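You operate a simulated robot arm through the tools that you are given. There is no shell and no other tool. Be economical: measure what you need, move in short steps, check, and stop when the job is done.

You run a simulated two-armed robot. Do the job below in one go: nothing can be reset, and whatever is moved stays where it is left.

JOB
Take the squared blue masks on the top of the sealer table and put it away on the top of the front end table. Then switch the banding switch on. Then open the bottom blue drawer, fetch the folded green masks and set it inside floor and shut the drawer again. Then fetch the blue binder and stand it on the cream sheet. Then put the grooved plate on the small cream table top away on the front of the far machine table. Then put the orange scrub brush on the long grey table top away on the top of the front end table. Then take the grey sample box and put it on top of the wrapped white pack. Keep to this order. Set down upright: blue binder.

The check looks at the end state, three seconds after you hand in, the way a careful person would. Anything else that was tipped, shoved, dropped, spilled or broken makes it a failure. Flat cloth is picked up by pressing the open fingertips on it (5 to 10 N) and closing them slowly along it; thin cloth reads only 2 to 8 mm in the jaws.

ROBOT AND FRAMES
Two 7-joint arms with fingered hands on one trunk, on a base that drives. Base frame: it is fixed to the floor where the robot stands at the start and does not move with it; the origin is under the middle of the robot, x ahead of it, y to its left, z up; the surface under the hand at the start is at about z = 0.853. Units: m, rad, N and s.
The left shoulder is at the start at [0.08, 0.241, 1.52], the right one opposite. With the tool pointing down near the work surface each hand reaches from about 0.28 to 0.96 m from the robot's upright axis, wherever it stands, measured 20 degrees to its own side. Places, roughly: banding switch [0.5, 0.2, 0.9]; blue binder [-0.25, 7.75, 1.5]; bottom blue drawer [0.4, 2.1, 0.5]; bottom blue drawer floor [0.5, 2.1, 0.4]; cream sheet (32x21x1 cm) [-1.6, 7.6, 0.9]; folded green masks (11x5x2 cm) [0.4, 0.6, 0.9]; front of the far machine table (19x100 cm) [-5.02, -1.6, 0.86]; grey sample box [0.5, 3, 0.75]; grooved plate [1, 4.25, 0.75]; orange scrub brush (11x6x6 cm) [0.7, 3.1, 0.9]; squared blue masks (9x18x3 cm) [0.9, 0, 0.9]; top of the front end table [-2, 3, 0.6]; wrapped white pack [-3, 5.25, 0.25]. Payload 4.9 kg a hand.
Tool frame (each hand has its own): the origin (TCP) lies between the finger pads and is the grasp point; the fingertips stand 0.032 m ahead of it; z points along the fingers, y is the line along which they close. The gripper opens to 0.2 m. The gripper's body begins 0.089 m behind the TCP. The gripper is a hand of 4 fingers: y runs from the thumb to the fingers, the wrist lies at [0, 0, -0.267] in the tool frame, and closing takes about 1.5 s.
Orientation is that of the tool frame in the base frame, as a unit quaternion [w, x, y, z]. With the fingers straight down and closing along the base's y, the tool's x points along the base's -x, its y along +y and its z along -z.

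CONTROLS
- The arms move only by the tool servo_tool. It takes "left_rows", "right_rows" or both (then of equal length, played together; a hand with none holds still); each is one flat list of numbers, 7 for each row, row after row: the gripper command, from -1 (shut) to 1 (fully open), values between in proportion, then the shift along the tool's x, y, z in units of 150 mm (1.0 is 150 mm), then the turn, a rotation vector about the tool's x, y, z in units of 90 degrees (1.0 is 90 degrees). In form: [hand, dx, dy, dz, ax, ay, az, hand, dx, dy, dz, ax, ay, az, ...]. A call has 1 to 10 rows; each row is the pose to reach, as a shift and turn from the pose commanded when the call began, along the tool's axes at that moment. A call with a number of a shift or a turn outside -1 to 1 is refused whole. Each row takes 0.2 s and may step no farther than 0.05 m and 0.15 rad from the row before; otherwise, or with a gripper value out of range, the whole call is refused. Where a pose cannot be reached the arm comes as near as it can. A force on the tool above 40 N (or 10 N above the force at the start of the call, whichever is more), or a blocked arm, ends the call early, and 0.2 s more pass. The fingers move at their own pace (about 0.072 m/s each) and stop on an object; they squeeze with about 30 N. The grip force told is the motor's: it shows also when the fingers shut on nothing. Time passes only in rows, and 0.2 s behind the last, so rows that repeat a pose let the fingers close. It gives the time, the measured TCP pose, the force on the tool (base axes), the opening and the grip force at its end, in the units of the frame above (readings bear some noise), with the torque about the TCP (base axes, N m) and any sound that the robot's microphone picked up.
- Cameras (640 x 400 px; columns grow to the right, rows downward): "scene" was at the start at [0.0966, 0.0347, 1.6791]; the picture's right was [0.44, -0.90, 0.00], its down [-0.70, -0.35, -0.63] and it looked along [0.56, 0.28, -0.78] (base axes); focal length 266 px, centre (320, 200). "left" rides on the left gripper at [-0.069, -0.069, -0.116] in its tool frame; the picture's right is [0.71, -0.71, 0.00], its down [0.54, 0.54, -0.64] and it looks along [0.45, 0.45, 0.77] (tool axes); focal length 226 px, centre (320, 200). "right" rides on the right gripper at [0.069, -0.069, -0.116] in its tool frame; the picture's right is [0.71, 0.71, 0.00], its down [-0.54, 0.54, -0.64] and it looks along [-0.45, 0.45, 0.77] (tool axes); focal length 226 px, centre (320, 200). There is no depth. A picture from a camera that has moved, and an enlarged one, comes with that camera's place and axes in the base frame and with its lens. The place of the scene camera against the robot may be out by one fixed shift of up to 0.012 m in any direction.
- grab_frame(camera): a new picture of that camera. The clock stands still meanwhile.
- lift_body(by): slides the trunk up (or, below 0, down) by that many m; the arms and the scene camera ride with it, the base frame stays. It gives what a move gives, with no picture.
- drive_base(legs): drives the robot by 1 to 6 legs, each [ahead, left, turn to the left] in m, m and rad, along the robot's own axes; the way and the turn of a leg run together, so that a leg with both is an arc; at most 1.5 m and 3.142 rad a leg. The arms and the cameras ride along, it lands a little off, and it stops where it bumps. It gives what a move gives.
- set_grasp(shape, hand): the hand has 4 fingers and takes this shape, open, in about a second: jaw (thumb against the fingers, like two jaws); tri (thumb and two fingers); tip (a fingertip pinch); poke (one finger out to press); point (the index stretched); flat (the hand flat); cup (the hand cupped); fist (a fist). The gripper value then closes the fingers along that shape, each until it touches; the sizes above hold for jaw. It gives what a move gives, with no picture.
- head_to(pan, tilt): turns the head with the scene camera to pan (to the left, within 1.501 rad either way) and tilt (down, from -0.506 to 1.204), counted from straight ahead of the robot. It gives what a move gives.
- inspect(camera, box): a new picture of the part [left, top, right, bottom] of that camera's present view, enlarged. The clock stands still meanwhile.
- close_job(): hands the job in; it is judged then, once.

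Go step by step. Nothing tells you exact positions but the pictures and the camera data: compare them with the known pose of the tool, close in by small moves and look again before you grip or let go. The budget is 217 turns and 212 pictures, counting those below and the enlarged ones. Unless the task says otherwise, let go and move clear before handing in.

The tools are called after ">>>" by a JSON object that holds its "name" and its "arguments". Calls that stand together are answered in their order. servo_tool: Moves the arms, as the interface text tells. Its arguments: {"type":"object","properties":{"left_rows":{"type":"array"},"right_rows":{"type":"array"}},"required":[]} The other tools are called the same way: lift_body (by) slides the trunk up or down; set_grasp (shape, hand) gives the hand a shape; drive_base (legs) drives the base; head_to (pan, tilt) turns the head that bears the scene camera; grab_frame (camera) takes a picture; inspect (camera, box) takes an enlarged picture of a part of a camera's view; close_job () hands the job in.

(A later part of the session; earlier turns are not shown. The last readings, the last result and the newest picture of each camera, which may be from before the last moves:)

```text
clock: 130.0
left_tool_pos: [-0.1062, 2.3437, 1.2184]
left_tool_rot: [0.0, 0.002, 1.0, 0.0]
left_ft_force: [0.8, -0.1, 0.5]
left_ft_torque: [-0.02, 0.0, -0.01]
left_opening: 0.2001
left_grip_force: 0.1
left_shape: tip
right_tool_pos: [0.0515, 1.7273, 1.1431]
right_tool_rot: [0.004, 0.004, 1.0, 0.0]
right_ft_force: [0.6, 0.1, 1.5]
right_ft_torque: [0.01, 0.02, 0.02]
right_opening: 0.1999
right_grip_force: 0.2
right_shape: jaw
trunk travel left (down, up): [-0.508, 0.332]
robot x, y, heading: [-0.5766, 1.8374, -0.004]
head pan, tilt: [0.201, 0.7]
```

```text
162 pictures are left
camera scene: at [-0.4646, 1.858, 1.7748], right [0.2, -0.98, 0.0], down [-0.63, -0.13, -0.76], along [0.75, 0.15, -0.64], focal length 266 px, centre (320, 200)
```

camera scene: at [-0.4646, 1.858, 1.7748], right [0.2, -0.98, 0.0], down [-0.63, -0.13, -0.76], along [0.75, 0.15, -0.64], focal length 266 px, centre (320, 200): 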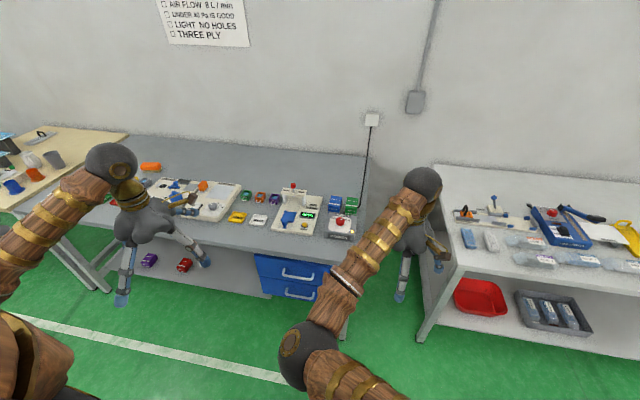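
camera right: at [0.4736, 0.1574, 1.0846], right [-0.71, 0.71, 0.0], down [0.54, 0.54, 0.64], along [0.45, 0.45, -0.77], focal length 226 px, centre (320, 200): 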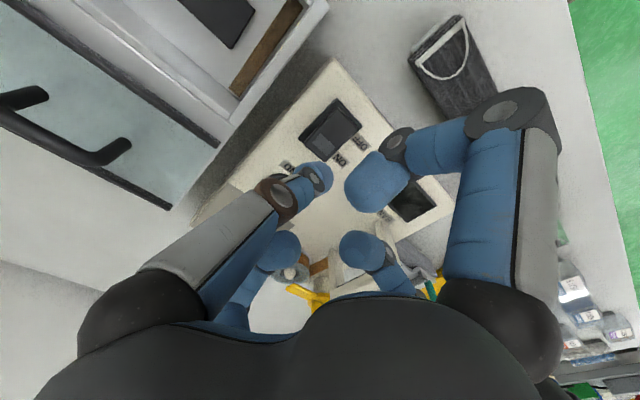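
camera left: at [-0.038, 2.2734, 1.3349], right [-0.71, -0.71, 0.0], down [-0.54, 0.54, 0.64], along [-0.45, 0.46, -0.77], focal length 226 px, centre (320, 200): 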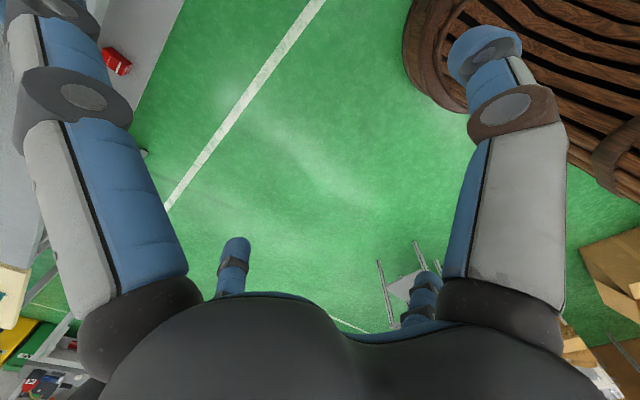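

In "tip" the side fingers spread away and thumb/finger pinch. Lower the trunk and start swinging the left hand to point forward.

>>> {"name": "lift_body", "arguments": {"by": -0.4}}

>>> {"name": "servo_tool", "arguments": {"left_rows": [0, -0.14, -0.04, 0.12, 0.055, -0.055, -0.055, 0, -0.28, -0.08, 0.25, 0.11, -0.11, -0.11, 0, -0.42, -0.12, 0.38, 0.165, -0.165, -0.165, 0, -0.56, -0.16, 0.51, 0.22, -0.22, -0.22, 0, -0.7, -0.2, 0.64, 0.275, -0.275, -0.275, 0, -0.84, -0.25, 0.77, 0.33, -0.33, -0.33, 0, -0.98, -0.3, 0.9, 0.385, -0.385, -0.385]}}

>>> {"name": "grab_frame", "arguments": {"camera": "scene"}}

```text
clock: 133.8
left_tool_pos: [-0.1069, 2.3429, 0.8183]
left_tool_rot: [0.0, 0.001, 1.0, -0.001]
left_ft_force: [0.2, 0.2, 0.6]
left_ft_torque: [-0.03, 0.02, 0.02]
left_opening: 0.2
left_grip_force: 0.0
left_shape: tip
right_tool_pos: [0.0519, 1.726, 0.7421]
right_tool_rot: [0.004, 0.004, 1.0, 0.0]
right_ft_force: [-0.4, 0.0, -0.5]
right_ft_torque: [0.0, -0.04, -0.01]
right_opening: 0.1998
right_grip_force: 0.1
right_shape: jaw
trunk travel left (down, up): [-0.108, 0.732]
robot x, y, heading: [-0.5783, 1.8414, -0.007]
head pan, tilt: [0.201, 0.7]
```

```text
clock: 135.4
left_tool_pos: [0.0405, 2.2965, 0.6833]
left_tool_rot: [0.29, -0.288, 0.865, -0.29]
left_ft_force: [-0.1, 0.0, 0.9]
left_ft_torque: [-0.03, 0.0, 0.02]
left_opening: 0.1006
left_grip_force: 0.0
left_shape: tip
right_tool_pos: [0.0519, 1.7257, 0.7421]
right_tool_rot: [0.004, 0.004, 1.0, 0.0]
right_ft_force: [0.0, -0.4, 0.0]
right_ft_torque: [0.0, 0.01, 0.01]
right_opening: 0.1999
right_grip_force: 0.0
right_shape: jaw
trunk travel left (down, up): [-0.108, 0.732]
robot x, y, heading: [-0.576, 1.8357, 0.0]
head pan, tilt: [0.201, 0.7]
```

```text
161 pictures are left
camera scene: at [-0.4643, 1.8577, 1.3749], right [0.2, -0.98, 0.0], down [-0.63, -0.13, -0.76], along [0.75, 0.15, -0.64], focal length 266 px, centre (320, 200)
```

scene: 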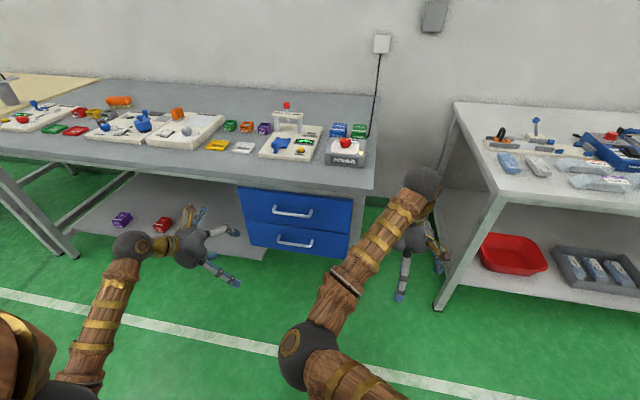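

Continue the turn and bring the hand in front of the handle.

>>> {"name": "servo_tool", "arguments": {"left_rows": [0, 0.13, -0.09, 0.14, 0.055, -0.055, -0.055, 0, 0.26, -0.17, 0.28, 0.11, -0.11, -0.11, 0, 0.39, -0.26, 0.42, 0.165, -0.165, -0.165, 0, 0.52, -0.34, 0.56, 0.22, -0.22, -0.22, 0, 0.65, -0.43, 0.7, 0.275, -0.275, -0.275, 0, 0.78, -0.52, 0.84, 0.33, -0.33, -0.33, 0, 0.9, -0.6, 0.99, 0.385, -0.385, -0.385]}}

>>> {"name": "inspect", "arguments": {"camera": "scene", "box": [200, 160, 400, 300]}}

>>> {"name": "grab_frame", "arguments": {"camera": "left"}}

```text
clock: 137.0
left_tool_pos: [0.0789, 2.0978, 0.5985]
left_tool_rot: [-0.5, 0.5, -0.499, 0.501]
left_ft_force: [0.7, 0.0, -0.3]
left_ft_torque: [0.01, -0.01, -0.05]
left_opening: 0.1002
left_grip_force: 0.1
left_shape: tip
right_tool_pos: [0.0519, 1.7265, 0.7411]
right_tool_rot: [0.003, 0.003, 1.0, -0.001]
right_ft_force: [0.0, -0.8, -0.2]
right_ft_torque: [-0.05, 0.01, -0.01]
right_opening: 0.1999
right_grip_force: 0.1
right_shape: jaw
trunk travel left (down, up): [-0.108, 0.732]
robot x, y, heading: [-0.5749, 1.8409, -0.001]
head pan, tilt: [0.201, 0.7]
```

```text
2.86 times, centred on (300, 230) of scene
camera zoom: at [-0.4643, 1.8583, 1.3748], right [0.2, -0.98, 0.0], down [-0.63, -0.13, -0.76], along [0.75, 0.15, -0.64], focal length 761 px, centre (377, 114)
```

zoom: 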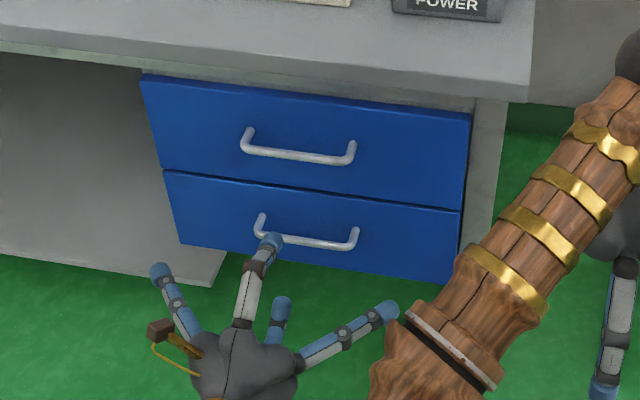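

```text
159 pictures are left
camera left: at [-0.0376, 2.1661, 0.6679], right [0.0, -0.71, 0.71], down [-0.64, -0.54, -0.54], along [0.77, -0.46, -0.45], focal length 226 px, centre (320, 200)
```

left: 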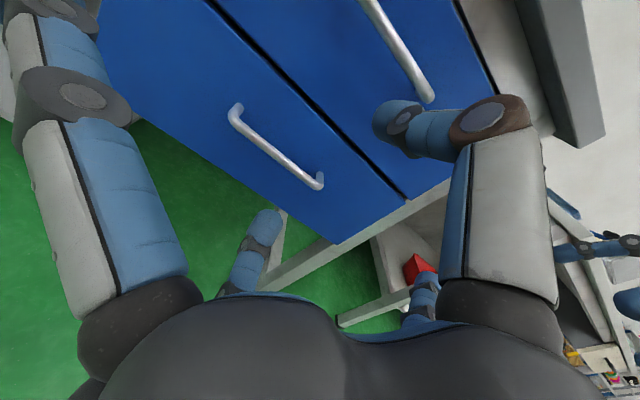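

The hand points forward, thumb up. Align with the bottom handle (≈[0.225, 2.105, 0.532]) and look again.

>>> {"name": "servo_tool", "arguments": {"left_rows": [0, -0.02, 0.15, 0.1, 0, 0, 0, 0, -0.05, 0.3, 0.2, 0, 0, 0, 0, -0.05, 0.44, 0.35, 0, 0, 0, 0, -0.05, 0.44, 0.47, 0, 0, 0]}}

>>> {"name": "grab_frame", "arguments": {"camera": "left"}}

>>> {"name": "inspect", "arguments": {"camera": "scene", "box": [200, 160, 400, 300]}}

```text
clock: 138.0
left_tool_pos: [0.1515, 2.1045, 0.533]
left_tool_rot: [-0.499, 0.5, -0.5, 0.501]
left_ft_force: [0.0, -0.1, 1.3]
left_ft_torque: [0.02, 0.0, 0.01]
left_opening: 0.1004
left_grip_force: 0.0
left_shape: tip
right_tool_pos: [0.0521, 1.726, 0.7418]
right_tool_rot: [0.005, 0.003, 1.0, 0.001]
right_ft_force: [-0.5, 0.9, -0.3]
right_ft_torque: [0.02, -0.01, 0.03]
right_opening: 0.1998
right_grip_force: 0.1
right_shape: jaw
trunk travel left (down, up): [-0.108, 0.732]
robot x, y, heading: [-0.5767, 1.8361, -0.002]
head pan, tilt: [0.201, 0.7]
```

```text
158 pictures are left
camera left: at [0.0343, 2.173, 0.6031], right [0.0, -0.71, 0.71], down [-0.64, -0.54, -0.54], along [0.77, -0.46, -0.45], focal length 226 px, centre (320, 200)
```

left: 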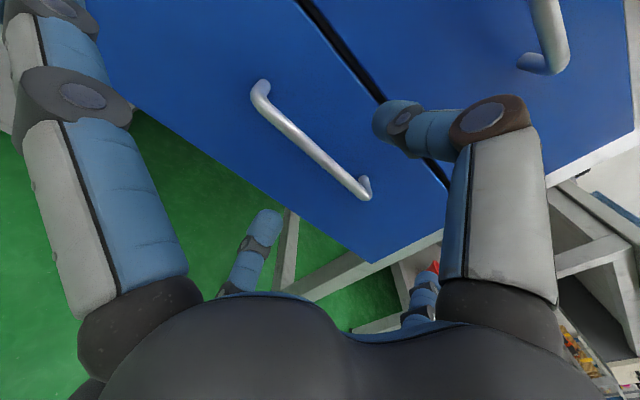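

```text
2.86 times, centred on (300, 230) of scene
camera zoom: at [-0.4648, 1.8576, 1.3748], right [0.2, -0.98, 0.0], down [-0.63, -0.13, -0.76], along [0.75, 0.15, -0.64], focal length 761 px, centre (377, 114)
```

zoom: 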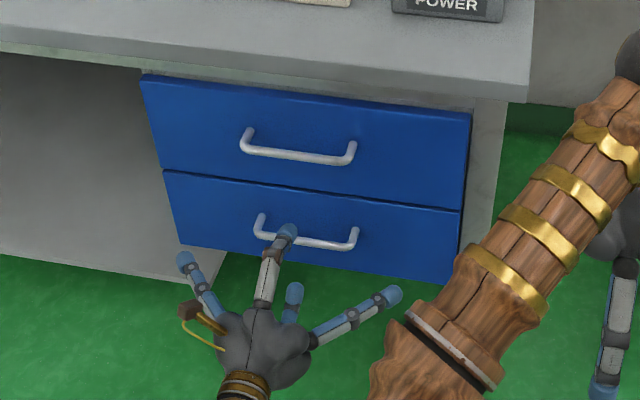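

Triangulated handle bar: [0.221, 2.111, 0.534]. Advance and pinch it.

>>> {"name": "servo_tool", "arguments": {"left_rows": [0, -0.02, 0, 0.2, 0, 0, 0, -0.2, -0.04, 0, 0.35, 0, 0, 0, -0.4, -0.04, 0, 0.4, 0, 0, 0, -0.7, -0.04, 0, 0.4, 0, 0, 0, -1, -0.04, 0, 0.4, 0, 0, 0, -1, -0.04, 0, 0.4, 0, 0, 0, -1, -0.04, 0, 0.4, 0, 0, 0]}}

>>> {"name": "grab_frame", "arguments": {"camera": "left"}}

```text
clock: 139.6
left_tool_pos: [0.2102, 2.1104, 0.5338]
left_tool_rot: [-0.499, 0.5, -0.5, 0.501]
left_ft_force: [1.3, 0.6, 0.3]
left_ft_torque: [0.0, 0.02, 0.01]
left_opening: 0.0
left_grip_force: 30.0
left_shape: tip
right_tool_pos: [0.0529, 1.7254, 0.7415]
right_tool_rot: [0.003, 0.004, 1.0, 0.0]
right_ft_force: [-0.2, -0.6, -0.4]
right_ft_torque: [0.0, -0.01, 0.0]
right_opening: 0.2001
right_grip_force: 0.0
right_shape: jaw
trunk travel left (down, up): [-0.108, 0.732]
robot x, y, heading: [-0.5794, 1.8385, -0.004]
head pan, tilt: [0.201, 0.7]
```

```text
156 pictures are left
camera left: at [0.0942, 2.1792, 0.6029], right [0.0, -0.71, 0.71], down [-0.64, -0.54, -0.54], along [0.77, -0.46, -0.45], focal length 226 px, centre (320, 200)
```

left: 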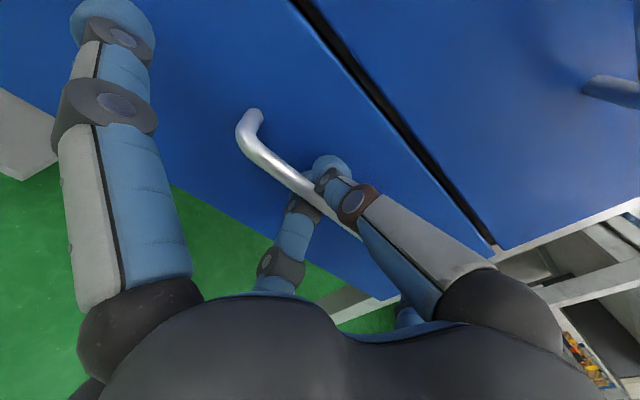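

The fingertips met beyond the bar, caging it. Pull back gently and check that the drawer follows.

>>> {"name": "servo_tool", "arguments": {"left_rows": [-1, 0, 0, -0.1, 0, 0, 0, -1, 0, 0, -0.2, 0, 0, 0, -1, 0, 0, -0.3, 0, 0, 0, -1, 0, 0, -0.4, 0, 0, 0, -1, 0, 0, -0.5, 0, 0, 0]}}

>>> {"name": "grab_frame", "arguments": {"camera": "left"}}

```text
clock: 140.8
left_tool_pos: [0.1352, 2.1113, 0.5337]
left_tool_rot: [-0.499, 0.5, -0.5, 0.5]
left_ft_force: [-0.2, -3.4, -1.7]
left_ft_torque: [0.02, 0.0, 0.0]
left_opening: 0.0
left_grip_force: 29.8
left_shape: tip
right_tool_pos: [0.0521, 1.7262, 0.7431]
right_tool_rot: [0.004, 0.004, 1.0, 0.0]
right_ft_force: [0.6, -0.3, 0.2]
right_ft_torque: [-0.04, 0.0, 0.0]
right_opening: 0.1999
right_grip_force: 0.0
right_shape: jaw
trunk travel left (down, up): [-0.108, 0.732]
robot x, y, heading: [-0.5746, 1.8405, -0.003]
head pan, tilt: [0.201, 0.7]
```

```text
155 pictures are left
camera left: at [0.0187, 2.1795, 0.6032], right [0.0, -0.71, 0.71], down [-0.64, -0.54, -0.54], along [0.77, -0.46, -0.45], focal length 226 px, centre (320, 200)
```

left: 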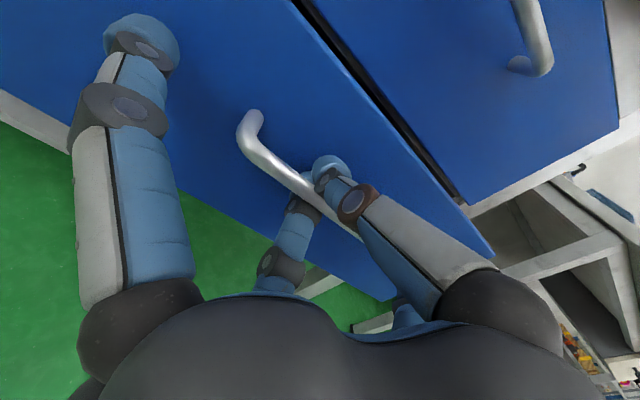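

The drawer follows. Pull further by driving the base back 0.2 m.

>>> {"name": "drive_base", "arguments": {"legs": [[-0.2, 0, 0]]}}

>>> {"name": "grab_frame", "arguments": {"camera": "scene"}}

```text
clock: 142.4
left_tool_pos: [-0.0642, 2.1114, 0.5346]
left_tool_rot: [-0.5, 0.499, -0.5, 0.501]
left_ft_force: [-0.3, -1.3, -3.8]
left_ft_torque: [-0.04, 0.03, -0.04]
left_opening: 0.0
left_grip_force: 30.0
left_shape: tip
right_tool_pos: [-0.1489, 1.7263, 0.7417]
right_tool_rot: [0.004, 0.004, 1.0, 0.0]
right_ft_force: [0.3, 0.5, -0.3]
right_ft_torque: [-0.01, -0.02, -0.02]
right_opening: 0.2
right_grip_force: 0.1
right_shape: jaw
trunk travel left (down, up): [-0.108, 0.732]
robot x, y, heading: [-0.7778, 1.838, -0.001]
head pan, tilt: [0.201, 0.7]
```

```text
154 pictures are left
camera scene: at [-0.6657, 1.8584, 1.3749], right [0.2, -0.98, 0.0], down [-0.63, -0.13, -0.77], along [0.75, 0.15, -0.64], focal length 266 px, centre (320, 200)
```

scene: 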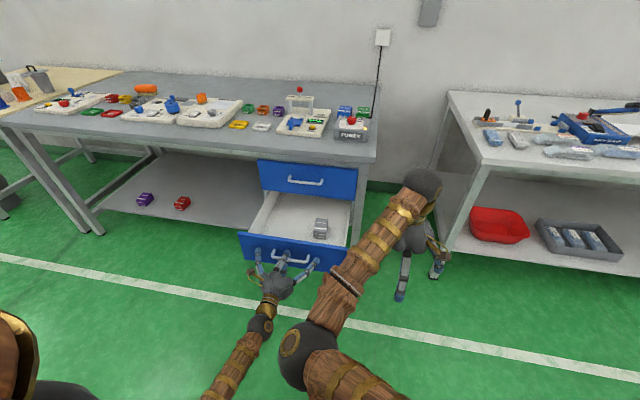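

Drawer is open about 27 cm, with a small grey object in its right side and space at left. Release the handle, withdraw, and raise.

>>> {"name": "servo_tool", "arguments": {"left_rows": [-0.6, 0, 0, 0, 0, 0, 0, -0.2, 0, 0, 0, 0, 0, 0, 0, 0, 0, 0, 0, 0, 0, 0, 0, 0, 0, 0, 0, 0, 0, 0, 0, -0.2, 0, 0, 0, 0, 0, 0, -0.4, 0, 0, 0, 0, 0, 0, -0.6, 0, 0, 0, 0, 0, 0, -0.8, 0, 0, 0]}}

>>> {"name": "grab_frame", "arguments": {"camera": "left"}}

```text
clock: 144.2
left_tool_pos: [-0.1862, 2.1125, 0.5348]
left_tool_rot: [-0.499, 0.5, -0.5, 0.501]
left_ft_force: [0.0, 0.2, 0.6]
left_ft_torque: [0.01, -0.01, 0.0]
left_opening: 0.0996
left_grip_force: 0.0
left_shape: tip
right_tool_pos: [-0.149, 1.7271, 0.7424]
right_tool_rot: [0.004, 0.004, 1.0, 0.0]
right_ft_force: [-0.6, -1.0, -0.4]
right_ft_torque: [0.01, 0.01, 0.01]
right_opening: 0.1996
right_grip_force: 0.1
right_shape: jaw
trunk travel left (down, up): [-0.108, 0.732]
robot x, y, heading: [-0.773, 1.8404, 0.002]
head pan, tilt: [0.201, 0.7]
```

```text
153 pictures are left
camera left: at [-0.3019, 2.1815, 0.604], right [0.0, -0.71, 0.71], down [-0.64, -0.54, -0.54], along [0.77, -0.46, -0.45], focal length 226 px, centre (320, 200)
```

left: 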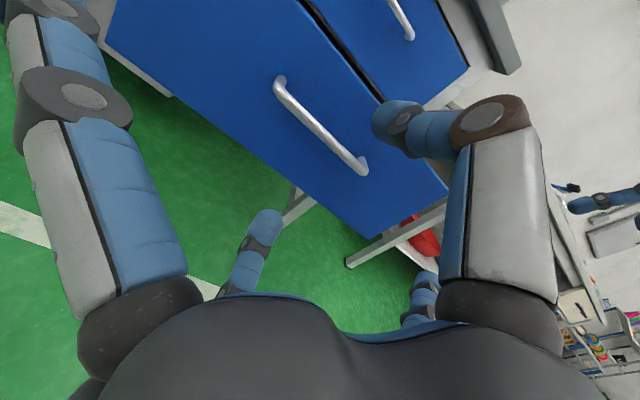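

Raise, prepare the right hand (tip shape), and drive back to the sealer table for the green masks (≈[0.41, 0.56]).

>>> {"name": "lift_body", "arguments": {"by": 0.4}}

>>> {"name": "servo_tool", "arguments": {"left_rows": [0, 0, -0.2, 0, 0, 0, 0, 0, 0, -0.4, 0, 0, 0, 0, 0, 0, -0.6, 0, 0, 0, 0, 0, 0, -0.8, 0, 0, 0, 0, 0, 0, -1, 0, 0, 0, 0]}}

>>> {"name": "drive_base", "arguments": {"legs": [[0, -1.08, 0], [0.5, 0, 0]]}}

>>> {"name": "set_grasp", "arguments": {"hand": "right", "shape": "tip"}}

>>> {"name": "servo_tool", "arguments": {"right_rows": [0, 0, 0, 0, 0, 0, 0.095, 0, 0, 0, 0, 0, 0, 0.19, 0, 0, 0, 0, 0, 0, 0.285, 0, 0, 0, 0, 0, 0, 0.38, 0, 0, 0, 0, 0, 0, 0.475, 0, 0, 0, 0, 0, 0, 0.57, 0, 0, 0, 0, 0, 0, 0.665, 0, 0, 0, 0, 0, 0, 0.76, 0, 0, 0, 0, 0, 0, 0.855, 0, 0, 0, 0, 0, 0, 0.95]}}

>>> {"name": "grab_frame", "arguments": {"camera": "right"}}

>>> {"name": "grab_frame", "arguments": {"camera": "scene"}}

```text
clock: 148.1
left_tool_pos: [-0.1851, 2.1133, 0.9344]
left_tool_rot: [-0.499, 0.5, -0.5, 0.501]
left_ft_force: [0.3, 0.4, -0.7]
left_ft_torque: [0.01, 0.03, -0.03]
left_opening: 0.0995
left_grip_force: 0.1
left_shape: tip
right_tool_pos: [-0.1481, 1.7266, 1.1415]
right_tool_rot: [0.004, 0.002, 1.0, 0.0]
right_ft_force: [0.0, 0.2, 0.4]
right_ft_torque: [0.01, -0.02, 0.04]
right_opening: 0.1999
right_grip_force: 0.0
right_shape: jaw
trunk travel left (down, up): [-0.508, 0.332]
robot x, y, heading: [-0.7739, 1.838, 0.002]
head pan, tilt: [0.201, 0.7]
```

```text
clock: 149.2
left_tool_pos: [-0.1884, 2.1219, 1.0818]
left_tool_rot: [-0.492, 0.501, -0.499, 0.509]
left_ft_force: [0.7, 14.3, 0.5]
left_ft_torque: [-0.08, 0.01, -1.42]
left_opening: 0.0995
left_grip_force: 0.2
left_shape: tip
right_tool_pos: [-0.1525, 1.7419, 1.1489]
right_tool_rot: [0.007, 0.005, 1.0, -0.009]
right_ft_force: [-1.1, 1.4, 2.9]
right_ft_torque: [-0.24, -0.21, 0.0]
right_opening: 0.1999
right_grip_force: 0.1
right_shape: jaw
trunk travel left (down, up): [-0.508, 0.332]
robot x, y, heading: [-0.7745, 1.8367, -0.007]
head pan, tilt: [0.201, 0.7]
```

```text
clock: 157.4
left_tool_pos: [0.3171, 1.0519, 1.0804]
left_tool_rot: [-0.496, 0.502, -0.496, 0.507]
left_ft_force: [-0.2, 0.2, 0.8]
left_ft_torque: [-0.05, 0.01, -0.02]
left_opening: 0.1
left_grip_force: 0.1
left_shape: tip
right_tool_pos: [0.3526, 0.6673, 1.1452]
right_tool_rot: [0.005, 0.003, 1.0, -0.008]
right_ft_force: [-0.2, 0.6, 0.2]
right_ft_torque: [0.0, 0.0, 0.0]
right_opening: 0.1998
right_grip_force: 0.0
right_shape: jaw
trunk travel left (down, up): [-0.508, 0.332]
robot x, y, heading: [-0.2719, 0.7597, -0.003]
head pan, tilt: [0.201, 0.7]
```

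```text
clock: 158.3
left_tool_pos: [0.3169, 1.0494, 1.0819]
left_tool_rot: [-0.495, 0.501, -0.497, 0.507]
left_ft_force: [-0.9, 0.5, 0.1]
left_ft_torque: [-0.01, -0.02, 0.0]
left_opening: 0.0999
left_grip_force: 0.1
left_shape: tip
right_tool_pos: [0.3534, 0.6667, 1.1456]
right_tool_rot: [0.005, 0.002, 1.0, -0.008]
right_ft_force: [-0.3, -0.2, -0.4]
right_ft_torque: [0.03, -0.01, 0.01]
right_opening: 0.2
right_grip_force: 0.1
right_shape: tip
trunk travel left (down, up): [-0.508, 0.332]
robot x, y, heading: [-0.2715, 0.7625, 0.0]
head pan, tilt: [0.201, 0.7]
```

```text
clock: 160.5
left_tool_pos: [0.3168, 1.0493, 1.0807]
left_tool_rot: [-0.495, 0.501, -0.498, 0.507]
left_ft_force: [-0.1, -0.6, -0.2]
left_ft_torque: [0.0, -0.01, -0.03]
left_opening: 0.0996
left_grip_force: 0.1
left_shape: tip
right_tool_pos: [0.354, 0.668, 1.1455]
right_tool_rot: [0.009, 0.681, 0.732, -0.003]
right_ft_force: [0.6, 0.1, 0.1]
right_ft_torque: [0.0, -0.01, 0.02]
right_opening: 0.1006
right_grip_force: 0.0
right_shape: tip
trunk travel left (down, up): [-0.508, 0.332]
robot x, y, heading: [-0.2747, 0.7635, -0.002]
head pan, tilt: [0.201, 0.7]
```

```text
152 pictures are left
camera right: at [0.2794, 0.7332, 1.2602], right [0.65, 0.76, -0.01], down [0.57, -0.49, 0.66], along [0.49, -0.43, -0.75], focal length 226 px, centre (320, 200)
```

right: 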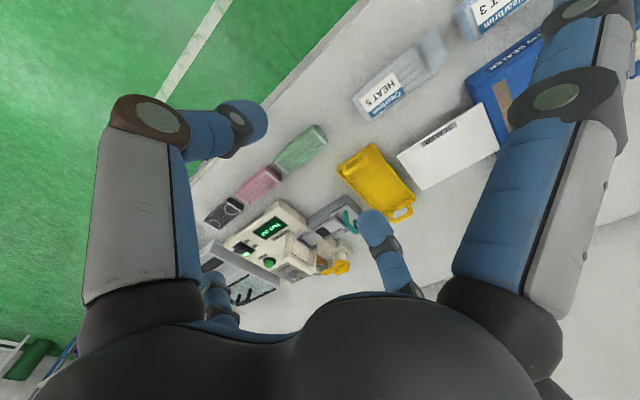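

```text
151 pictures are left
camera scene: at [-0.1641, 0.8077, 1.7746], right [0.2, -0.98, 0.02], down [-0.63, -0.14, -0.76], along [0.75, 0.14, -0.65], focal length 266 px, centre (320, 200)
```

scene: 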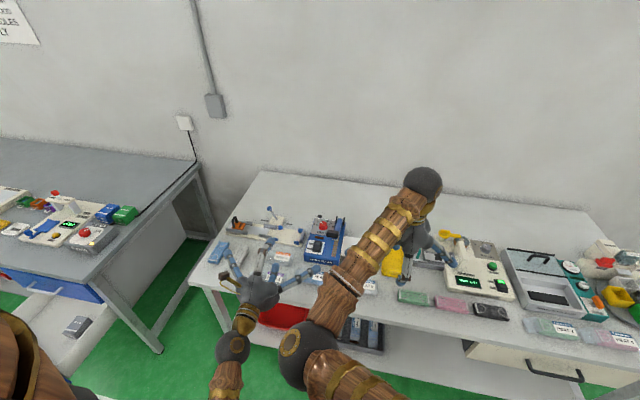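

Green masks at about [0.411, 0.567], long side along y. Move over them and lower partway.

>>> {"name": "servo_tool", "arguments": {"right_rows": [0, -0.14, 0.065, 0.2, 0, 0, 0.01, 0, -0.28, 0.13, 0.4, 0, 0, 0.02, 0, -0.42, 0.2, 0.6, 0, 0, 0.03, 0, -0.56, 0.26, 0.8, 0, 0, 0.04, 0, -0.7, 0.33, 1, 0, 0, 0.05]}}

>>> {"name": "grab_frame", "arguments": {"camera": "right"}}

```text
clock: 161.7
left_tool_pos: [0.3177, 1.0489, 1.0801]
left_tool_rot: [-0.495, 0.501, -0.498, 0.506]
left_ft_force: [0.6, 0.1, -0.7]
left_ft_torque: [0.03, 0.01, 0.0]
left_opening: 0.0998
left_grip_force: 0.0
left_shape: tip
right_tool_pos: [0.4124, 0.5649, 0.9965]
right_tool_rot: [0.009, 0.709, 0.705, -0.002]
right_ft_force: [0.7, -1.1, -0.3]
right_ft_torque: [-0.03, -0.01, 0.0]
right_opening: 0.1003
right_grip_force: 0.1
right_shape: tip
trunk travel left (down, up): [-0.508, 0.332]
robot x, y, heading: [-0.2722, 0.7623, -0.0]
head pan, tilt: [0.201, 0.7]
```

```text
150 pictures are left
camera right: at [0.3426, 0.6361, 1.1119], right [0.71, 0.7, 0.0], down [0.53, -0.53, 0.66], along [0.46, -0.47, -0.75], focal length 226 px, centre (320, 200)
```

right: 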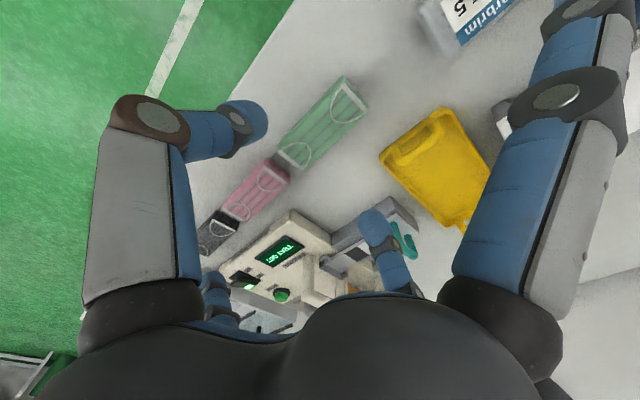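

Side fingers in this shape spread along y near the pink masks and a packet, so I'll pinch off-centre at y≈0.537 and keep slightly high. Descend most of the way and look.

>>> {"name": "servo_tool", "arguments": {"right_rows": [0, -0.1, 0.02, 0.2, 0, 0, 0, 0, -0.187, 0.02, 0.4, 0, 0, 0, 0, -0.187, 0.02, 0.55, 0, 0, 0]}}

>>> {"name": "grab_frame", "arguments": {"camera": "right"}}

```text
clock: 162.5
left_tool_pos: [0.3166, 1.0487, 1.0806]
left_tool_rot: [-0.494, 0.502, -0.498, 0.506]
left_ft_force: [-0.3, -0.4, 0.0]
left_ft_torque: [0.01, 0.0, 0.02]
left_opening: 0.0998
left_grip_force: 0.0
left_shape: tip
right_tool_pos: [0.4166, 0.5344, 0.9139]
right_tool_rot: [0.009, 0.709, 0.705, -0.002]
right_ft_force: [-0.1, 1.0, 0.3]
right_ft_torque: [0.02, 0.01, 0.0]
right_opening: 0.1003
right_grip_force: 0.1
right_shape: tip
trunk travel left (down, up): [-0.508, 0.332]
robot x, y, heading: [-0.2736, 0.7643, 0.001]
head pan, tilt: [0.201, 0.7]
```

```text
149 pictures are left
camera right: at [0.3468, 0.6061, 1.0301], right [0.71, 0.7, 0.0], down [0.53, -0.53, 0.66], along [0.46, -0.47, -0.75], focal length 226 px, centre (320, 200)
```

right: 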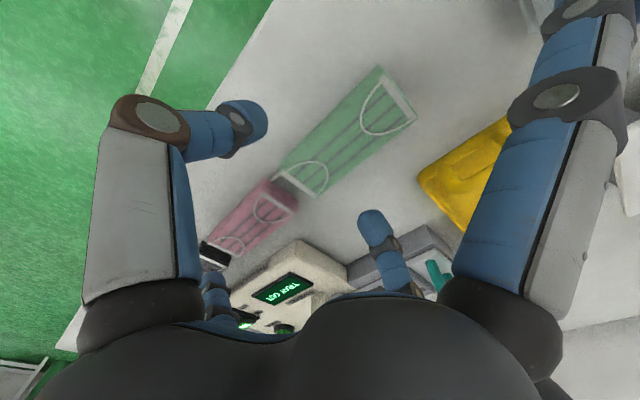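

Looks right. Final descent and pinch.

>>> {"name": "servo_tool", "arguments": {"right_rows": [0, 0.03, 0, 0.08, 0, 0, 0, 0, 0.05, 0, 0.17, 0, 0, 0, -0.2, 0.05, 0, 0.17, 0, 0, 0, -0.4, 0.05, 0, 0.17, 0, 0, 0, -0.6, 0.05, 0, 0.17, 0, 0, 0, -0.8, 0.05, 0, 0.17, 0, 0, 0, -1, 0.05, 0, 0.17, 0, 0, 0, -1, 0.05, 0, 0.17, 0, 0, 0]}}

>>> {"name": "grab_frame", "arguments": {"camera": "right"}}

```text
clock: 164.3
left_tool_pos: [0.3178, 1.0485, 1.0801]
left_tool_rot: [-0.495, 0.501, -0.498, 0.506]
left_ft_force: [0.4, 0.4, 0.7]
left_ft_torque: [0.0, 0.0, 0.03]
left_opening: 0.1002
left_grip_force: 0.0
left_shape: tip
right_tool_pos: [0.4161, 0.5423, 0.8898]
right_tool_rot: [0.01, 0.708, 0.706, -0.002]
right_ft_force: [-0.6, 0.2, 1.6]
right_ft_torque: [-0.03, -0.01, 0.0]
right_opening: 0.0392
right_grip_force: 30.4
right_shape: tip
trunk travel left (down, up): [-0.508, 0.332]
robot x, y, heading: [-0.2743, 0.7606, 0.005]
head pan, tilt: [0.201, 0.7]
```

```text
148 pictures are left
camera right: at [0.3475, 0.6129, 1.0044], right [0.71, 0.7, 0.0], down [0.53, -0.53, 0.66], along [0.46, -0.47, -0.75], focal length 226 px, centre (320, 200)
```

right: 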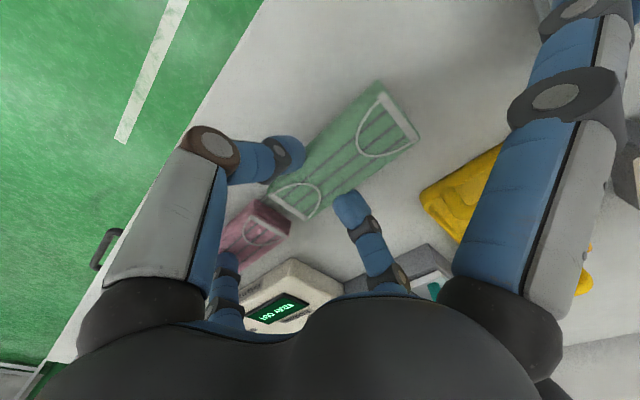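

Gripped at 39 mm. Lift gently and check.

>>> {"name": "servo_tool", "arguments": {"right_rows": [-1, 0, 0, -0.1, 0, 0, 0, -1, 0, 0, -0.25, 0, 0, 0, -1, 0, 0, -0.45, 0, 0, 0, -1, 0, 0, -0.7, 0, 0, 0, -1, 0, 0, -1, 0, 0, 0]}}

>>> {"name": "grab_frame", "arguments": {"camera": "right"}}

```text
clock: 165.5
left_tool_pos: [0.318, 1.0476, 1.0809]
left_tool_rot: [-0.494, 0.501, -0.498, 0.507]
left_ft_force: [-0.7, -0.4, -0.8]
left_ft_torque: [0.01, 0.01, 0.08]
left_opening: 0.0999
left_grip_force: 0.1
left_shape: tip
right_tool_pos: [0.4143, 0.5433, 1.0385]
right_tool_rot: [0.009, 0.71, 0.705, -0.002]
right_ft_force: [-0.7, -0.2, -0.2]
right_ft_torque: [0.07, -0.01, 0.01]
right_opening: 0.0393
right_grip_force: 29.6
right_shape: tip
trunk travel left (down, up): [-0.508, 0.332]
robot x, y, heading: [-0.2699, 0.7613, -0.002]
head pan, tilt: [0.201, 0.7]
```

```text
147 pictures are left
camera right: at [0.3462, 0.6154, 1.1536], right [0.71, 0.7, -0.01], down [0.53, -0.53, 0.66], along [0.46, -0.47, -0.75], focal length 226 px, centre (320, 200)
```

right: 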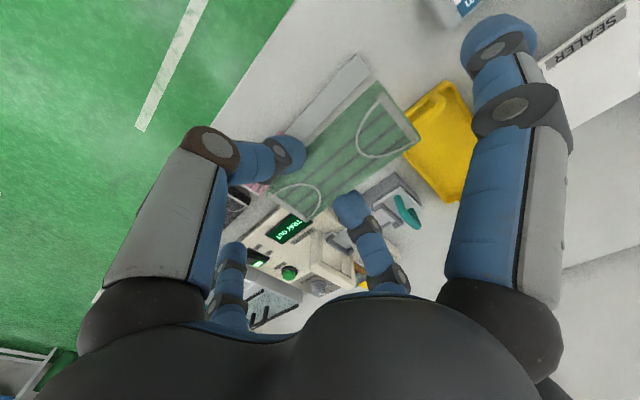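

Masks held. Drive back to the drawer and look into it.

>>> {"name": "drive_base", "arguments": {"legs": [[-0.5, 0, 0], [0, 1.5, 0]]}}

>>> {"name": "head_to", "arguments": {"pan": -0.25, "tilt": 0.9}}

>>> {"name": "grab_frame", "arguments": {"camera": "scene"}}

>>> {"name": "grab_frame", "arguments": {"camera": "right"}}

```text
clock: 175.4
left_tool_pos: [-0.1794, 2.5592, 1.0799]
left_tool_rot: [-0.495, 0.502, -0.497, 0.506]
left_ft_force: [0.1, 0.3, 0.2]
left_ft_torque: [-0.02, -0.01, 0.02]
left_opening: 0.0997
left_grip_force: 0.1
left_shape: tip
right_tool_pos: [-0.0814, 2.0546, 1.0392]
right_tool_rot: [0.008, 0.708, 0.706, -0.002]
right_ft_force: [0.3, -0.1, -0.2]
right_ft_torque: [0.0, 0.0, -0.03]
right_opening: 0.039
right_grip_force: 30.1
right_shape: tip
trunk travel left (down, up): [-0.508, 0.332]
robot x, y, heading: [-0.7703, 2.275, -0.001]
head pan, tilt: [0.201, 0.7]
```

```text
clock: 176.3
left_tool_pos: [-0.1794, 2.5569, 1.0808]
left_tool_rot: [-0.494, 0.501, -0.498, 0.507]
left_ft_force: [-0.4, 0.2, 0.0]
left_ft_torque: [0.01, 0.0, 0.03]
left_opening: 0.0996
left_grip_force: 0.0
left_shape: tip
right_tool_pos: [-0.0805, 2.0555, 1.0375]
right_tool_rot: [0.009, 0.708, 0.706, -0.002]
right_ft_force: [0.1, -0.1, -0.2]
right_ft_torque: [0.0, 0.02, -0.01]
right_opening: 0.0389
right_grip_force: 30.2
right_shape: tip
trunk travel left (down, up): [-0.508, 0.332]
robot x, y, heading: [-0.7693, 2.2696, 0.0]
head pan, tilt: [-0.25, 0.901]
```

```text
146 pictures are left
camera scene: at [-0.6695, 2.2804, 1.7588], right [-0.25, -0.97, 0.01], down [-0.76, 0.18, -0.62], along [0.6, -0.16, -0.78], focal length 266 px, centre (320, 200)
```

scene: 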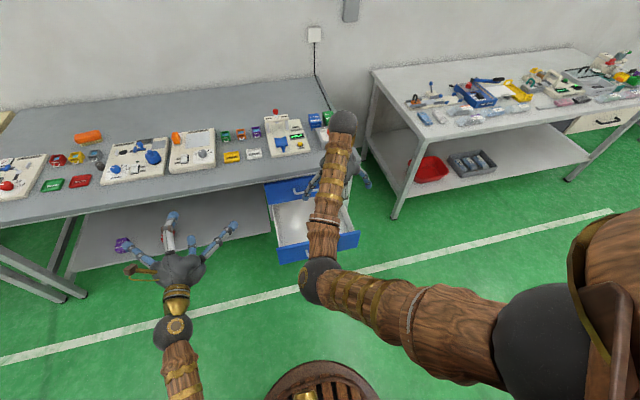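

```text
145 pictures are left
camera right: at [-0.15, 2.126, 1.1531], right [0.71, 0.7, 0.0], down [0.53, -0.53, 0.66], along [0.46, -0.47, -0.75], focal length 226 px, centre (320, 200)
```

right: 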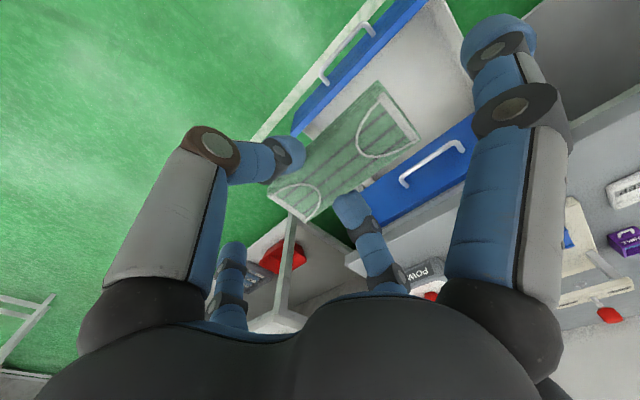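

The drawer interior spans about y 1.97–2.27, x 0–0.24 exposed. Move the hand over it and lower the trunk, then look in.

>>> {"name": "drive_base", "arguments": {"legs": [[0.18, 0.06, 0]]}}

>>> {"name": "lift_body", "arguments": {"by": -0.3}}

>>> {"name": "grab_frame", "arguments": {"camera": "right"}}

>>> {"name": "grab_frame", "arguments": {"camera": "scene"}}

```text
clock: 177.9
left_tool_pos: [-0.0007, 2.6169, 1.0818]
left_tool_rot: [-0.494, 0.502, -0.498, 0.506]
left_ft_force: [0.9, -0.1, 0.0]
left_ft_torque: [-0.01, -0.04, 0.0]
left_opening: 0.1
left_grip_force: 0.0
left_shape: tip
right_tool_pos: [0.0988, 2.1138, 1.0379]
right_tool_rot: [0.009, 0.708, 0.706, -0.003]
right_ft_force: [0.7, -0.3, -0.4]
right_ft_torque: [-0.02, 0.03, 0.03]
right_opening: 0.0388
right_grip_force: 29.9
right_shape: tip
trunk travel left (down, up): [-0.508, 0.332]
robot x, y, heading: [-0.5895, 2.3297, 0.001]
head pan, tilt: [-0.25, 0.901]
```

```text
clock: 180.9
left_tool_pos: [0.0019, 2.6101, 0.7769]
left_tool_rot: [-0.49, 0.5, -0.5, 0.509]
left_ft_force: [-0.9, 0.2, -0.5]
left_ft_torque: [0.02, -0.01, 0.02]
left_opening: 0.0998
left_grip_force: 0.0
left_shape: tip
right_tool_pos: [0.1012, 2.1122, 0.7361]
right_tool_rot: [0.009, 0.709, 0.706, -0.005]
right_ft_force: [-0.8, -0.7, -1.0]
right_ft_torque: [-0.02, 0.03, -0.01]
right_opening: 0.0391
right_grip_force: 30.4
right_shape: tip
trunk travel left (down, up): [-0.208, 0.632]
robot x, y, heading: [-0.5899, 2.3309, -0.004]
head pan, tilt: [-0.25, 0.901]
```

```text
144 pictures are left
camera right: at [0.032, 2.1839, 0.8515], right [0.71, 0.7, -0.01], down [0.54, -0.53, 0.66], along [0.46, -0.47, -0.75], focal length 226 px, centre (320, 200)
```

right: 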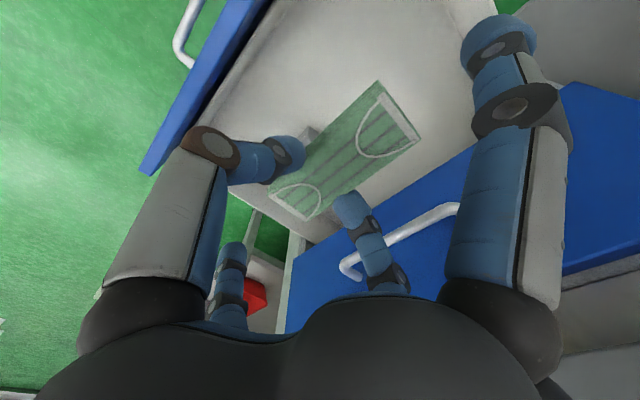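

```text
143 pictures are left
camera scene: at [-0.4852, 2.3406, 1.4587], right [-0.25, -0.97, 0.02], down [-0.76, 0.18, -0.62], along [0.6, -0.17, -0.78], focal length 266 px, centre (320, 200)
```

scene: 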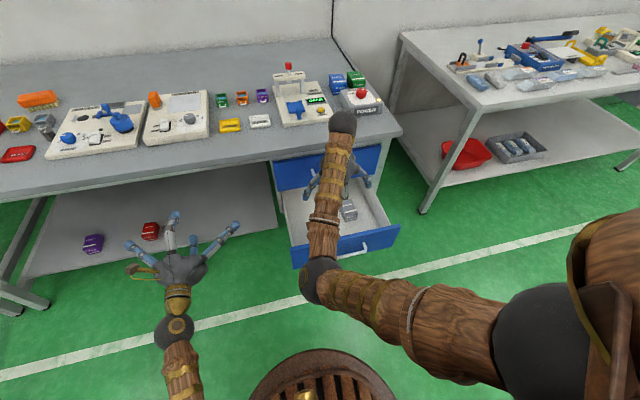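

Shift slightly and go down into the drawer in stages.

>>> {"name": "servo_tool", "arguments": {"right_rows": [-1, -0.04, -0.05, 0.25, 0, 0, 0, -1, -0.08, -0.1, 0.5, 0, 0, 0, -1, -0.08, -0.1, 0.75, 0, 0, 0, -1, -0.08, -0.1, 1, 0, 0, 0]}}

>>> {"name": "grab_frame", "arguments": {"camera": "right"}}

>>> {"name": "inspect", "arguments": {"camera": "scene", "box": [240, 120, 440, 280]}}

```text
clock: 181.9
left_tool_pos: [0.0026, 2.6105, 0.7786]
left_tool_rot: [-0.49, 0.5, -0.5, 0.509]
left_ft_force: [0.1, -0.2, 0.1]
left_ft_torque: [-0.03, -0.03, -0.03]
left_opening: 0.0997
left_grip_force: 0.0
left_shape: tip
right_tool_pos: [0.0874, 2.0982, 0.586]
right_tool_rot: [0.008, 0.709, 0.706, -0.005]
right_ft_force: [-0.5, -1.1, -0.7]
right_ft_torque: [-0.02, 0.02, -0.01]
right_opening: 0.0392
right_grip_force: 29.9
right_shape: tip
trunk travel left (down, up): [-0.208, 0.632]
robot x, y, heading: [-0.59, 2.3327, 0.004]
head pan, tilt: [-0.25, 0.901]
```

```text
142 pictures are left
camera right: at [0.0177, 2.1702, 0.7008], right [0.71, 0.7, -0.01], down [0.54, -0.53, 0.66], along [0.46, -0.47, -0.75], focal length 226 px, centre (320, 200)
```

right: 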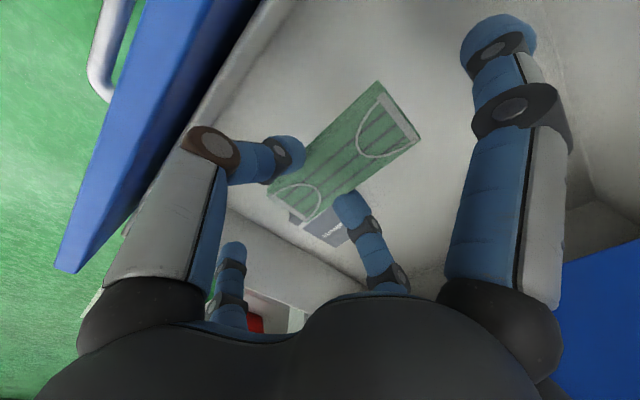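

```text
2.50 times, centred on (340, 200) of scene
camera zoom: at [-0.486, 2.3406, 1.4583], right [-0.25, -0.97, 0.02], down [-0.76, 0.18, -0.62], along [0.6, -0.17, -0.78], focal length 666 px, centre (270, 200)
```

zoom: 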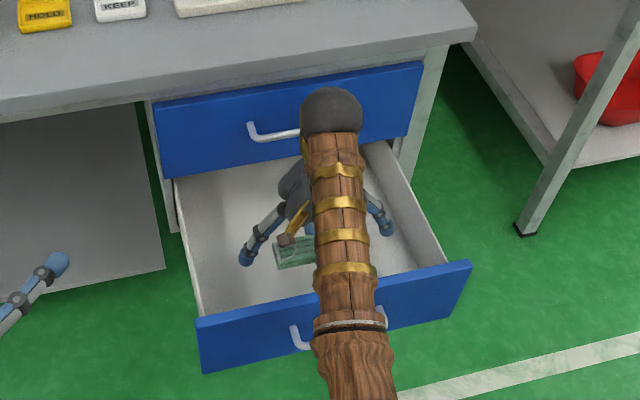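

Fits inside. Continue down.

>>> {"name": "servo_tool", "arguments": {"right_rows": [-1, 0, 0, 0.2, 0, 0, 0, -1, 0, 0, 0.4, 0, 0, 0, -1, 0, 0, 0.6, 0, 0, 0, -1, 0, 0, 0.75, 0, 0, 0, -1, 0, 0, 0.85, 0, 0, 0]}}

>>> {"name": "grab_frame", "arguments": {"camera": "right"}}

```text
clock: 182.9
left_tool_pos: [0.0027, 2.6047, 0.7824]
left_tool_rot: [-0.492, 0.496, -0.501, 0.511]
left_ft_force: [0.7, 0.7, 0.0]
left_ft_torque: [0.01, -0.04, -0.07]
left_opening: 0.0995
left_grip_force: 0.0
left_shape: tip
right_tool_pos: [0.0953, 2.0948, 0.4851]
right_tool_rot: [0.014, 0.708, 0.706, 0.004]
right_ft_force: [0.9, 3.0, 23.4]
right_ft_torque: [0.06, -0.03, -0.08]
right_opening: 0.0433
right_grip_force: 30.7
right_shape: tip
trunk travel left (down, up): [-0.208, 0.632]
robot x, y, heading: [-0.5899, 2.3367, 0.002]
head pan, tilt: [-0.25, 0.901]
stopped in row 5 (right hand): the force on the tool passed its limit at 49 N (the readings are from after the stop); the commanded pose is now the measured one
```

```text
140 pictures are left
camera right: at [0.0244, 2.1658, 0.5988], right [0.71, 0.7, 0.01], down [0.52, -0.53, 0.67], along [0.47, -0.47, -0.75], focal length 226 px, centre (320, 200)
```

right: 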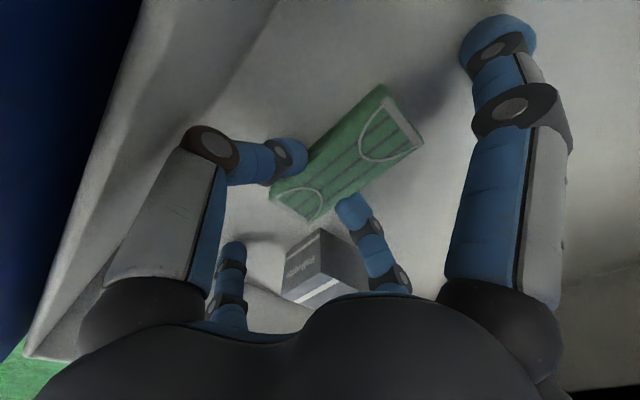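

Masks rest on the drawer floor (clear of the grey box). Open just enough and rise.

>>> {"name": "servo_tool", "arguments": {"right_rows": [-0.8, 0, 0, -0.02, 0, 0, 0, -0.5, 0, 0, -0.02, 0, 0, 0, -0.3, 0, 0, -0.02, 0, 0, 0, -0.3, 0, 0, -0.02, 0, 0, 0, -0.3, 0, 0, -0.15, 0, 0, 0, -0.3, 0, 0, -0.4, 0, 0, 0, -0.3, 0, 0, -0.7, 0, 0, 0, -0.3, 0, 0, -1, 0, 0, 0]}}

>>> {"name": "grab_frame", "arguments": {"camera": "right"}}

```text
clock: 184.7
left_tool_pos: [0.0037, 2.6067, 0.7832]
left_tool_rot: [-0.491, 0.496, -0.501, 0.511]
left_ft_force: [0.3, 0.3, -1.5]
left_ft_torque: [-0.02, -0.02, 0.02]
left_opening: 0.0999
left_grip_force: 0.0
left_shape: tip
right_tool_pos: [0.0912, 2.0988, 0.6327]
right_tool_rot: [0.013, 0.709, 0.705, 0.0]
right_ft_force: [0.5, 0.1, -0.6]
right_ft_torque: [-0.01, 0.0, 0.01]
right_opening: 0.0699
right_grip_force: 0.0
right_shape: tip
trunk travel left (down, up): [-0.208, 0.632]
robot x, y, heading: [-0.5909, 2.3361, 0.005]
head pan, tilt: [-0.25, 0.901]
```

```text
139 pictures are left
camera right: at [0.0196, 2.1694, 0.7467], right [0.71, 0.7, 0.0], down [0.53, -0.53, 0.66], along [0.47, -0.47, -0.75], focal length 226 px, centre (320, 200)
```

right: 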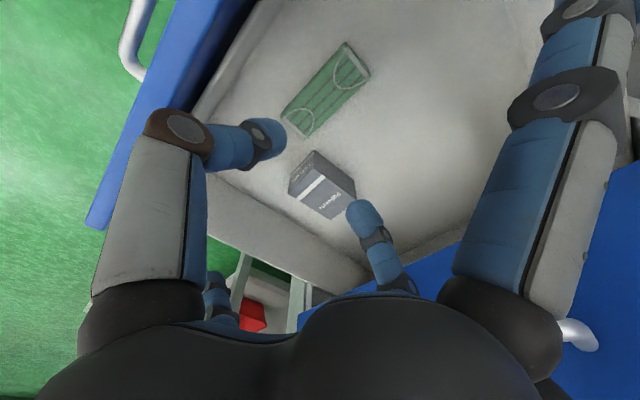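

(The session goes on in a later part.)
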